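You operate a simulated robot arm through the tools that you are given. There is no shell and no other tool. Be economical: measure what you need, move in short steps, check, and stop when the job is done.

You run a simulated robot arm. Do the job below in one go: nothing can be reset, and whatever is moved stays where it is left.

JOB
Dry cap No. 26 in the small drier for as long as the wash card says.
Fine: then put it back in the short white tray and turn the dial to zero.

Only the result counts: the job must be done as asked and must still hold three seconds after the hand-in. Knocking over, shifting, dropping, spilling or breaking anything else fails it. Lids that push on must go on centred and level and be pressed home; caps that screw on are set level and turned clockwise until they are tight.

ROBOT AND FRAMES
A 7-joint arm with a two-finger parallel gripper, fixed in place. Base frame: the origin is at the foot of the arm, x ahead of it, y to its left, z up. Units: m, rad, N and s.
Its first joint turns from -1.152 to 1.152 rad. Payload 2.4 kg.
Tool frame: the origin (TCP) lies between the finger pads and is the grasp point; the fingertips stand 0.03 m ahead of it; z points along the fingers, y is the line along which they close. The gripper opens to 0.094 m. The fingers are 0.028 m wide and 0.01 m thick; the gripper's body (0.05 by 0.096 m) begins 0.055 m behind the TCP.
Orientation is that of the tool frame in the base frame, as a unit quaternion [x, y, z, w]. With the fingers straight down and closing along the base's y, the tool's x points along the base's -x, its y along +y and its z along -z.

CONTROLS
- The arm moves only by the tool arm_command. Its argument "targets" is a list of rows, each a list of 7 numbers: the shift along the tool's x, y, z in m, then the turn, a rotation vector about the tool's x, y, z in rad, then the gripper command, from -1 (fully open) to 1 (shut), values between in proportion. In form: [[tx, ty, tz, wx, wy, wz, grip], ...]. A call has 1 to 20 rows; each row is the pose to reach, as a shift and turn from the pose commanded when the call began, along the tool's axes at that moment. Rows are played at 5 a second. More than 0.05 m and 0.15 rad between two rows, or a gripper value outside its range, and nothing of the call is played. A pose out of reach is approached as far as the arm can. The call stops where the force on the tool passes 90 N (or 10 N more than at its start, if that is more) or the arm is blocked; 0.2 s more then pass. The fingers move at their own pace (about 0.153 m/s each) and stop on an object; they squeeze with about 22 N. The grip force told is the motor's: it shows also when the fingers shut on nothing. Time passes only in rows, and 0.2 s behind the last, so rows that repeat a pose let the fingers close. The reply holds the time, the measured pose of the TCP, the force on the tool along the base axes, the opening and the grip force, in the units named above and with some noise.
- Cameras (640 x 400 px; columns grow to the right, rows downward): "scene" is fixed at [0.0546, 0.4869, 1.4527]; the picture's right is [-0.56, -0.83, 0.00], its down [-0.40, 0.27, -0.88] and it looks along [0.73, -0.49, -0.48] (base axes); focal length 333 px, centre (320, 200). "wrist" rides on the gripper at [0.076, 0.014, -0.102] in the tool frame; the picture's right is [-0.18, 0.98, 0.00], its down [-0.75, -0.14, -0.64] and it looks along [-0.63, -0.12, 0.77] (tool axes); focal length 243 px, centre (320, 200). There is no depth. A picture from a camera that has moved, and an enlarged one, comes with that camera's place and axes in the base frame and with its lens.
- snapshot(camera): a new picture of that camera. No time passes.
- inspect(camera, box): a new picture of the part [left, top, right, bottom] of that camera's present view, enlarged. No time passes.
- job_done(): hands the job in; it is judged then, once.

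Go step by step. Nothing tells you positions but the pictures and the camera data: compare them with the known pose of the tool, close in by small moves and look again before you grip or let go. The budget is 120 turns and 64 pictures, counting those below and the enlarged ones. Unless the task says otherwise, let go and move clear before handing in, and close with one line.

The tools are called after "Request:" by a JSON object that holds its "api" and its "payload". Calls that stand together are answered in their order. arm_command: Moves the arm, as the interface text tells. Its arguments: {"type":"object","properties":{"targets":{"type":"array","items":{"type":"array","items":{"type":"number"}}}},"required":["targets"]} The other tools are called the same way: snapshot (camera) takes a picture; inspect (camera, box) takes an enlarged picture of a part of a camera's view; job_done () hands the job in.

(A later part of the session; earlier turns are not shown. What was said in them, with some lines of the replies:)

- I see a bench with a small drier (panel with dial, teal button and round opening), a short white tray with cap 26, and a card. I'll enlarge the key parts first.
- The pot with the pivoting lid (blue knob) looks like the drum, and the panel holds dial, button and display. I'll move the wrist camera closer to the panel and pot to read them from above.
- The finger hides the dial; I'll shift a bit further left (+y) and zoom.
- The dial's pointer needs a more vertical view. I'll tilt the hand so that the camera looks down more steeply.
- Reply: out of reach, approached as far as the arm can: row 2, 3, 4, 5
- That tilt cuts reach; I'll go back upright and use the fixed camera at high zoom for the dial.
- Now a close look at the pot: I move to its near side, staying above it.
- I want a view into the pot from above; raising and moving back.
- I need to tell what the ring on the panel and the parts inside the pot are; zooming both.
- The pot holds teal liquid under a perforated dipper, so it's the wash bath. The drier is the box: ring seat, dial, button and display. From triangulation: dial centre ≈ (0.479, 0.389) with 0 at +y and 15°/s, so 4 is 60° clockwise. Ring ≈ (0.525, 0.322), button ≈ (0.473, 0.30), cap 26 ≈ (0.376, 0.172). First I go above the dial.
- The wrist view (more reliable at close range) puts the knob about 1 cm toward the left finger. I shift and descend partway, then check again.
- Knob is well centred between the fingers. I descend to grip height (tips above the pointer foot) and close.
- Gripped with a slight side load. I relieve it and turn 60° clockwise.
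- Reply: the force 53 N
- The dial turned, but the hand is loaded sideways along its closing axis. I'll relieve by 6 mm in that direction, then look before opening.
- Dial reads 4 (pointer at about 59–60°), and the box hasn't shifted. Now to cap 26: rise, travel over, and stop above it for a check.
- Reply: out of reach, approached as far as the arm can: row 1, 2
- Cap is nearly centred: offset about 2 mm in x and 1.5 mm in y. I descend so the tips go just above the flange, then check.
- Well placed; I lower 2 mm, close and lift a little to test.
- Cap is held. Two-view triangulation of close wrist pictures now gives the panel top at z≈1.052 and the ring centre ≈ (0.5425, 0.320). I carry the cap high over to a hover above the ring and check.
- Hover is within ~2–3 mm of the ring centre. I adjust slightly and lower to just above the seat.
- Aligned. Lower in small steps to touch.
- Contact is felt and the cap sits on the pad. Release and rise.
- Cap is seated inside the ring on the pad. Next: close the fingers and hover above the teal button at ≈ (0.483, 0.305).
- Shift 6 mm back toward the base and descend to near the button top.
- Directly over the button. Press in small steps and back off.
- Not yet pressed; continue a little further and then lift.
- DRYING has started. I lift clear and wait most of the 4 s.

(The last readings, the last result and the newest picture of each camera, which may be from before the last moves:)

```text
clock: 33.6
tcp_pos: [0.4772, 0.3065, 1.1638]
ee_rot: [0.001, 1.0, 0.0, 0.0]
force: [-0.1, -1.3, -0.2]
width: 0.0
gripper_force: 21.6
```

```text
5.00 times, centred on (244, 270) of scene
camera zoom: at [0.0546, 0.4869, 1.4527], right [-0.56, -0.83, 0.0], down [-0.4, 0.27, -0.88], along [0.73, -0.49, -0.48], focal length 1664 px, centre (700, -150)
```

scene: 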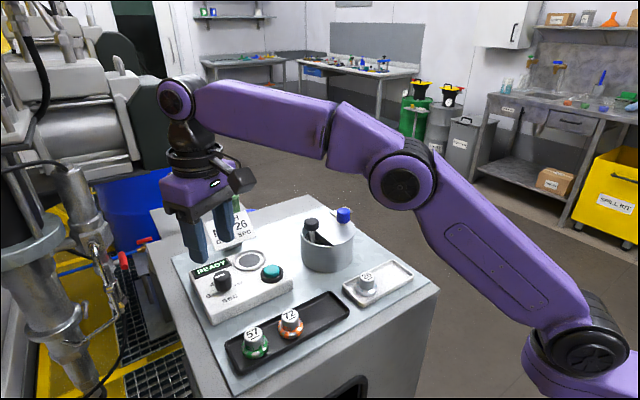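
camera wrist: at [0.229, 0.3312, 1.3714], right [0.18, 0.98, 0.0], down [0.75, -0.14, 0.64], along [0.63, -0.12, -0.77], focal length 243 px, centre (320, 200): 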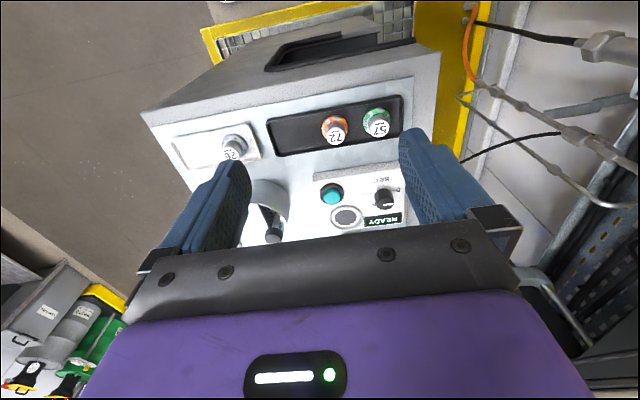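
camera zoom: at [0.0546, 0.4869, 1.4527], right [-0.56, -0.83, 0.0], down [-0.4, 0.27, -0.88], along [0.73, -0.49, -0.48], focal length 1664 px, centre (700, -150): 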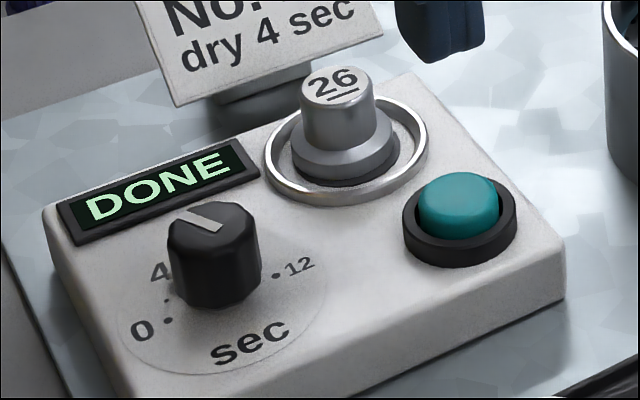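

DONE and the drops are gone. I return exactly to the release pose to regrasp the cap, then lift.

Request:
{"api": "arm_command", "payload": {"targets": [[-0.02, 0.005, -0.005, 0, 0, 0, 0.08], [-0.05, 0.012, -0.005, 0, 0, 0, 0.08], [-0.066, 0.016, -0.005, 0, 0, 0, 0.08], [-0.066, 0.016, 0.025, 0, 0, 0, 0.08], [-0.066, 0.016, 0.05, 0, 0, 0, 0.08], [-0.066, 0.016, 0.0595, 0, 0, 0, 0.08], [-0.066, 0.016, 0.0595, 0, 0, 0, 0.08], [-0.066, 0.016, 0.0595, 0, 0, 0, 0.8], [-0.066, 0.016, 0.0595, 0, 0, 0, 0.8], [-0.066, 0.016, 0.0595, 0, 0, 0, 0.8]]}}

Request:
{"api": "inspect", "payload": {"camera": "wrist", "box": [200, 80, 440, 230]}}

```text
clock: 35.8
tcp_pos: [0.5426, 0.321, 1.1032]
ee_rot: [0.001, 1.0, -0.001, -0.001]
force: [0.0, 0.4, -0.2]
width: 0.0258
gripper_force: 22.1
```

```text
2.67 times, centred on (320, 155) of wrist
camera zoom: at [0.4668, 0.3355, 1.2068], right [0.19, 0.98, 0.0], down [0.75, -0.14, 0.64], along [0.63, -0.12, -0.77], focal length 647 px, centre (320, 320)
```

zoom: 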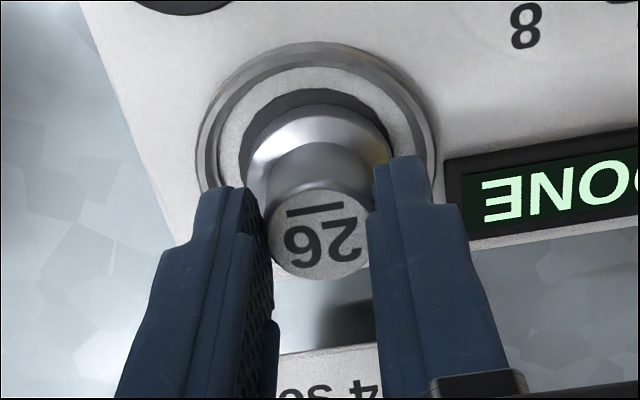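

Held again. I carry the cap back over the white tray along the same high path and hover 8 mm above its old spot.

Request:
{"api": "arm_command", "payload": {"targets": [[0, 0, -0.045, 0, 0, 0, 0.8], [0, 0, -0.09, 0, 0, 0, 0.8], [0.03, 0, -0.12, 0, 0, 0, 0.8], [0.07, 0, -0.135, 0, 0, 0, 0.8], [0.11, 0, -0.14, 0, 0, 0, 0.8], [0.145, -0.02, -0.14, 0, 0, 0, 0.8], [0.1645, -0.06, -0.14, 0, 0, 0, 0.8], [0.1645, -0.105, -0.13, 0, 0, 0, 0.8], [0.1645, -0.14, -0.1, 0, 0, 0, 0.8], [0.1645, -0.1515, -0.055, 0, 0, 0, 0.8], [0.1645, -0.1515, -0.015, 0, 0, 0, 0.8], [0.1645, -0.1515, 0.0165, 0, 0, 0, 0.8], [0.1645, -0.1515, 0.0165, 0, 0, 0, 0.8]]}}

Request:
{"api": "inspect", "payload": {"camera": "wrist", "box": [200, 80, 440, 230]}}

Request:
{"api": "inspect", "payload": {"camera": "scene", "box": [328, 250, 408, 300]}}

```text
clock: 38.6
tcp_pos: [0.3757, 0.17, 1.0857]
ee_rot: [0.002, 1.0, 0.0, 0.0]
force: [0.3, 0.6, -2.3]
width: 0.0262
gripper_force: 22.4
out of reach, approached as far as the arm can: row 2
```

```text
2.67 times, centred on (320, 155) of wrist
camera zoom: at [0.3002, 0.1853, 1.1896], right [0.19, 0.98, 0.0], down [0.75, -0.14, 0.64], along [0.63, -0.12, -0.77], focal length 647 px, centre (320, 320)
```

zoom: 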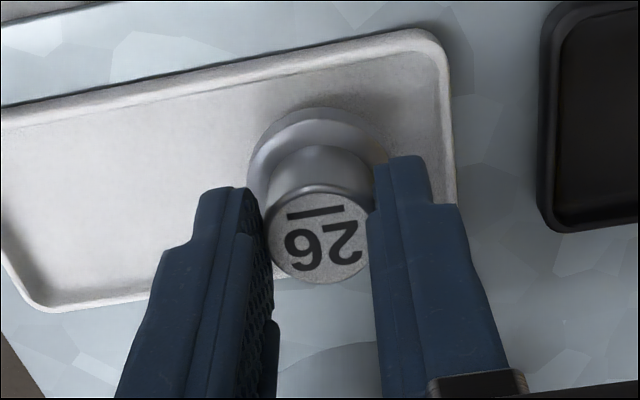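

```text
8.00 times, centred on (368, 275) of scene
camera zoom: at [0.0546, 0.4869, 1.4527], right [-0.56, -0.83, 0.0], down [-0.4, 0.27, -0.88], along [0.73, -0.49, -0.48], focal length 2663 px, centre (-64, -400)
```

zoom: 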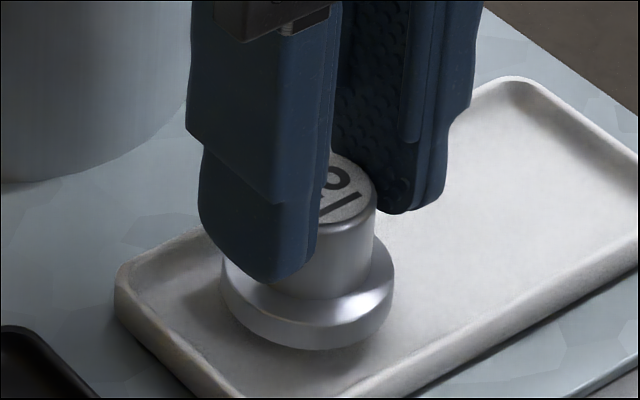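

Right over its old place. Lower gently to contact.

Request:
{"api": "arm_command", "payload": {"targets": [[0, 0, 0.003, 0, 0, 0, 0.8], [0, 0, 0.0055, 0, 0, 0, 0.8], [0, 0, 0.008, 0, 0, 0, 0.8], [0, 0, 0.008, 0, 0, 0, 0.8]]}}

Request:
{"api": "inspect", "payload": {"camera": "scene", "box": [328, 250, 408, 300]}}

```text
clock: 39.6
tcp_pos: [0.3783, 0.1702, 1.0787]
ee_rot: [0.002, 1.0, 0.0, 0.001]
force: [-1.9, -0.3, 7.9]
width: 0.0262
gripper_force: 22.0
```

```text
8.00 times, centred on (368, 275) of scene
camera zoom: at [0.0544, 0.4868, 1.4528], right [-0.56, -0.83, 0.0], down [-0.4, 0.27, -0.88], along [0.73, -0.49, -0.48], focal length 2663 px, centre (-64, -400)
```

zoom: 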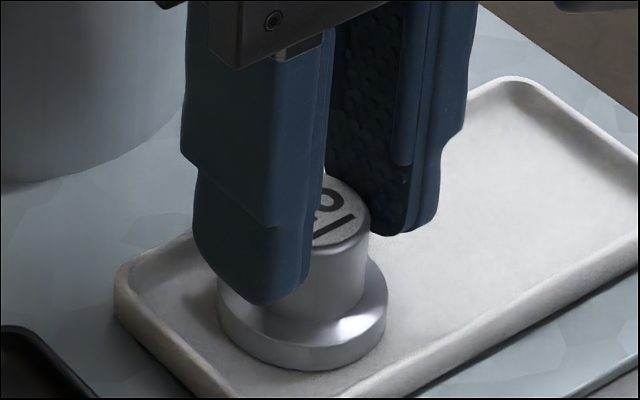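

It's in contact with the tray. Release and rise.

Request:
{"api": "arm_command", "payload": {"targets": [[0, 0, 0, 0, 0, 0, 0.4], [0, 0, 0, 0, 0, 0, 0.08], [0, 0, 0, 0, 0, 0, 0.08], [0, 0, -0.03, 0, 0, 0, 0.08], [0, 0, -0.07, 0, 0, 0, 0.08], [0, 0, -0.11, 0, 0, 0, 0.0], [0, 0, -0.15, 0, 0, 0, 0.0], [0, 0, -0.15, 0, 0, 0, 0.0]]}}

Request:
{"api": "inspect", "payload": {"camera": "scene", "box": [220, 220, 428, 350]}}

```text
clock: 41.4
tcp_pos: [0.3777, 0.1727, 1.2302]
ee_rot: [0.001, 1.0, 0.0, 0.0]
force: [-0.4, -0.5, -0.6]
width: 0.0471
gripper_force: 0.1
```

```text
3.08 times, centred on (324, 285) of scene
camera zoom: at [0.0546, 0.4869, 1.4527], right [-0.56, -0.83, 0.0], down [-0.4, 0.27, -0.88], along [0.73, -0.49, -0.48], focal length 1024 px, centre (308, -62)
```

zoom: 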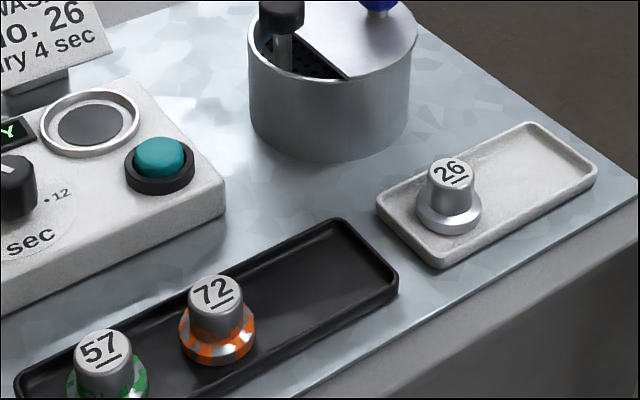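

Cap 26 is back in the white tray. Now to the dial, hand pre-turned +30°.

Request:
{"api": "arm_command", "payload": {"targets": [[0.0, 0.04, 0, 0, 0, 0.1, 0], [0.0, 0.085, 0, 0, 0, 0.2, 0], [-0.01, 0.13, 0, 0, 0, 0.3, 0], [-0.04, 0.165, 0, 0, 0, 0.41, 0], [-0.075, 0.195, 0.01, 0, 0, 0.52, 0], [-0.1, 0.2155, 0.04, 0, 0, 0.52, 0], [-0.115, 0.2155, 0.075, 0, 0, 0.52, 0], [-0.115, 0.2155, 0.085, 0, 0, 0.52, 0], [-0.115, 0.2155, 0.085, 0, 0, 0.52, 0]]}}

Request:
{"api": "inspect", "payload": {"camera": "wrist", "box": [200, 80, 440, 230]}}

```text
clock: 43.4
tcp_pos: [0.4923, 0.3859, 1.1415]
ee_rot: [0.259, 0.966, 0.001, 0.0]
force: [-0.8, -0.1, -0.3]
width: 0.0469
gripper_force: 0.0
```

```text
2.67 times, centred on (320, 155) of wrist
camera zoom: at [0.4338, 0.4361, 1.245], right [0.65, 0.76, 0.0], down [0.58, -0.5, 0.64], along [0.49, -0.42, -0.77], focal length 647 px, centre (320, 320)
```

zoom: 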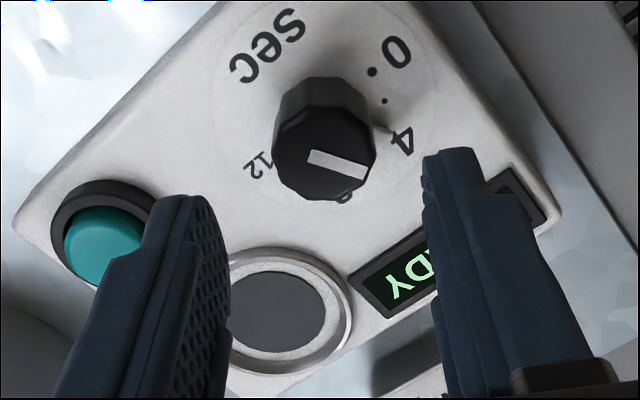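

Centred on the knob. Descend and grip.

Request:
{"api": "arm_command", "payload": {"targets": [[0, 0, 0.02, 0, 0, 0, 0], [0, 0, 0.035, 0, 0, 0, 0], [0, 0, 0.04, 0, 0, 0, 0], [0, 0, 0.04, 0, 0, 0, 0.3], [0, 0, 0.04, 0, 0, 0, 0.7], [0, 0, 0.04, 0, 0, 0, 0.7]]}}

```text
clock: 44.8
tcp_pos: [0.4926, 0.3865, 1.1035]
ee_rot: [0.259, 0.966, 0.0, 0.001]
force: [3.9, 5.1, -3.8]
width: 0.0278
gripper_force: 45.4
```

Small load only. Turn 60° counter-clockwise.

Request:
{"api": "arm_command", "payload": {"targets": [[0, 0.0005, 0, 0, 0, -0.13, 0.7], [0, 0.0005, 0, 0, 0, -0.26, 0.7], [0, 0.0005, 0, 0, 0, -0.39, 0.7], [0, 0.0005, 0, 0, 0, -0.52, 0.7], [0, 0.0005, 0, 0, 0, -0.65, 0.7], [0, 0.0005, 0, 0, 0, -0.78, 0.7], [0, 0.0005, 0, 0, 0, -0.91, 0.7], [0, 0.0005, 0, 0, 0, -1.047, 0.7], [0, 0.0005, 0, 0, 0, -1.047, 0.7]]}}

Request:
{"api": "inspect", "payload": {"camera": "wrist", "box": [200, 80, 440, 230]}}

```text
clock: 46.8
tcp_pos: [0.4936, 0.3859, 1.1028]
ee_rot: [-0.26, 0.966, -0.001, -0.001]
force: [3.5, 5.6, -21.5]
width: 0.0275
gripper_force: 44.6
```

```text
2.67 times, centred on (320, 155) of wrist
camera zoom: at [0.4207, 0.3603, 1.207], right [-0.33, 0.94, 0.0], down [0.72, 0.26, 0.64], along [0.6, 0.21, -0.77], focal length 647 px, centre (320, 320)
```

zoom: 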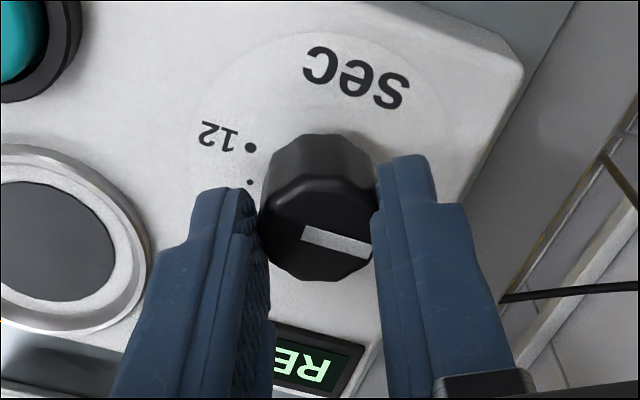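

Turned. Release and rise to check the pointer.

Request:
{"api": "arm_command", "payload": {"targets": [[0, 0, 0, 0, 0, 0, 0.4], [0, 0, 0, 0, 0, 0, 0], [0, 0, 0, 0, 0, 0, 0], [0, 0, -0.03, 0, 0, 0, 0], [0, 0, -0.06, 0, 0, 0, 0], [0, 0, -0.06, 0, 0, 0, 0]]}}

Request:
{"api": "inspect", "payload": {"camera": "wrist", "box": [240, 80, 400, 180]}}

Request:
{"api": "inspect", "payload": {"camera": "scene", "box": [190, 260, 270, 310]}}

```text
clock: 48.2
tcp_pos: [0.4927, 0.3852, 1.164]
ee_rot: [-0.259, 0.966, 0.0, 0.001]
force: [-0.3, -0.4, 0.2]
width: 0.0469
gripper_force: 0.2
```

```text
4.00 times, centred on (320, 130) of wrist
camera zoom: at [0.4209, 0.3597, 1.2675], right [-0.33, 0.94, 0.0], down [0.72, 0.25, 0.64], along [0.61, 0.21, -0.77], focal length 970 px, centre (320, 480)
```

zoom: 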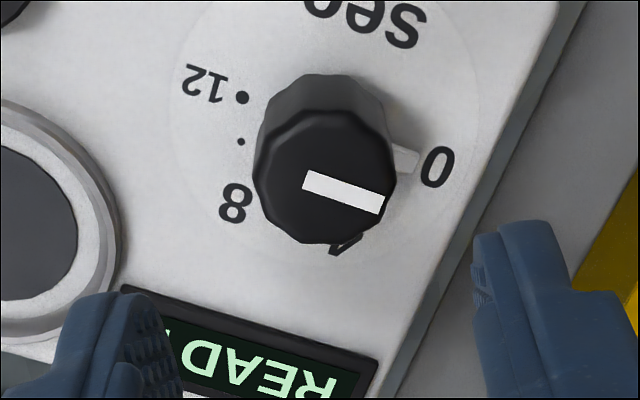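

```text
8.00 times, centred on (230, 285) of scene
camera zoom: at [0.0546, 0.4869, 1.4527], right [-0.56, -0.83, 0.0], down [-0.4, 0.27, -0.88], along [0.73, -0.49, -0.48], focal length 2663 px, centre (1040, -480)
```

zoom: 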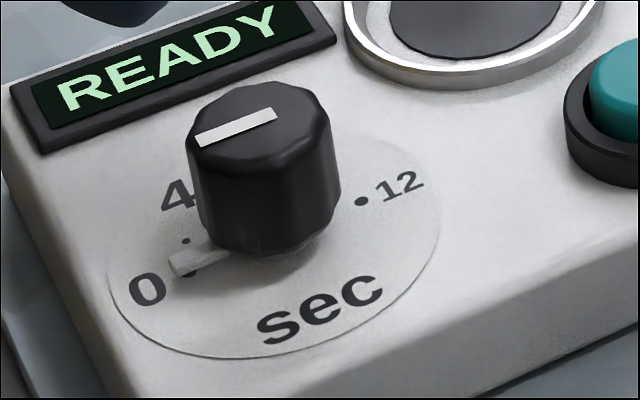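

The pointer is back on 0, matching the 0–12 line, and the display shows READY. I move clear and take one last overview.

Request:
{"api": "arm_command", "payload": {"targets": [[0.02, 0, -0.03, 0, 0, 0, 0], [0.05, 0, -0.06, 0, 0, 0, 0], [0.05, 0, -0.06, 0, 0, 0, 0]]}}

Request:
{"api": "snapshot", "payload": {"camera": "scene"}}

```text
clock: 49.0
tcp_pos: [0.4486, 0.3618, 1.2242]
ee_rot: [-0.259, 0.966, 0.0, -0.001]
force: [0.7, 0.0, -0.1]
width: 0.0469
gripper_force: 0.1
```

```text
12 pictures are left
```

scene: 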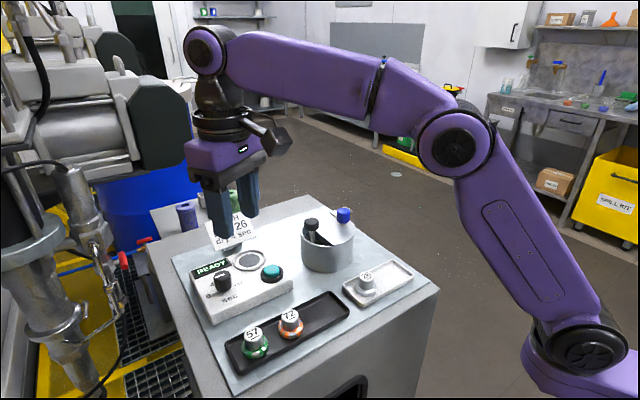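

Everything is in place and the arm is clear, so I'm handing in.

Request:
{"api": "job_done", "payload": {}}

```text
The job is handed in.
```

Cap No. 26 was dried for 4 seconds, as the wash card says, until the drier showed DONE; it is back in the short white tray and the dial is at zero.
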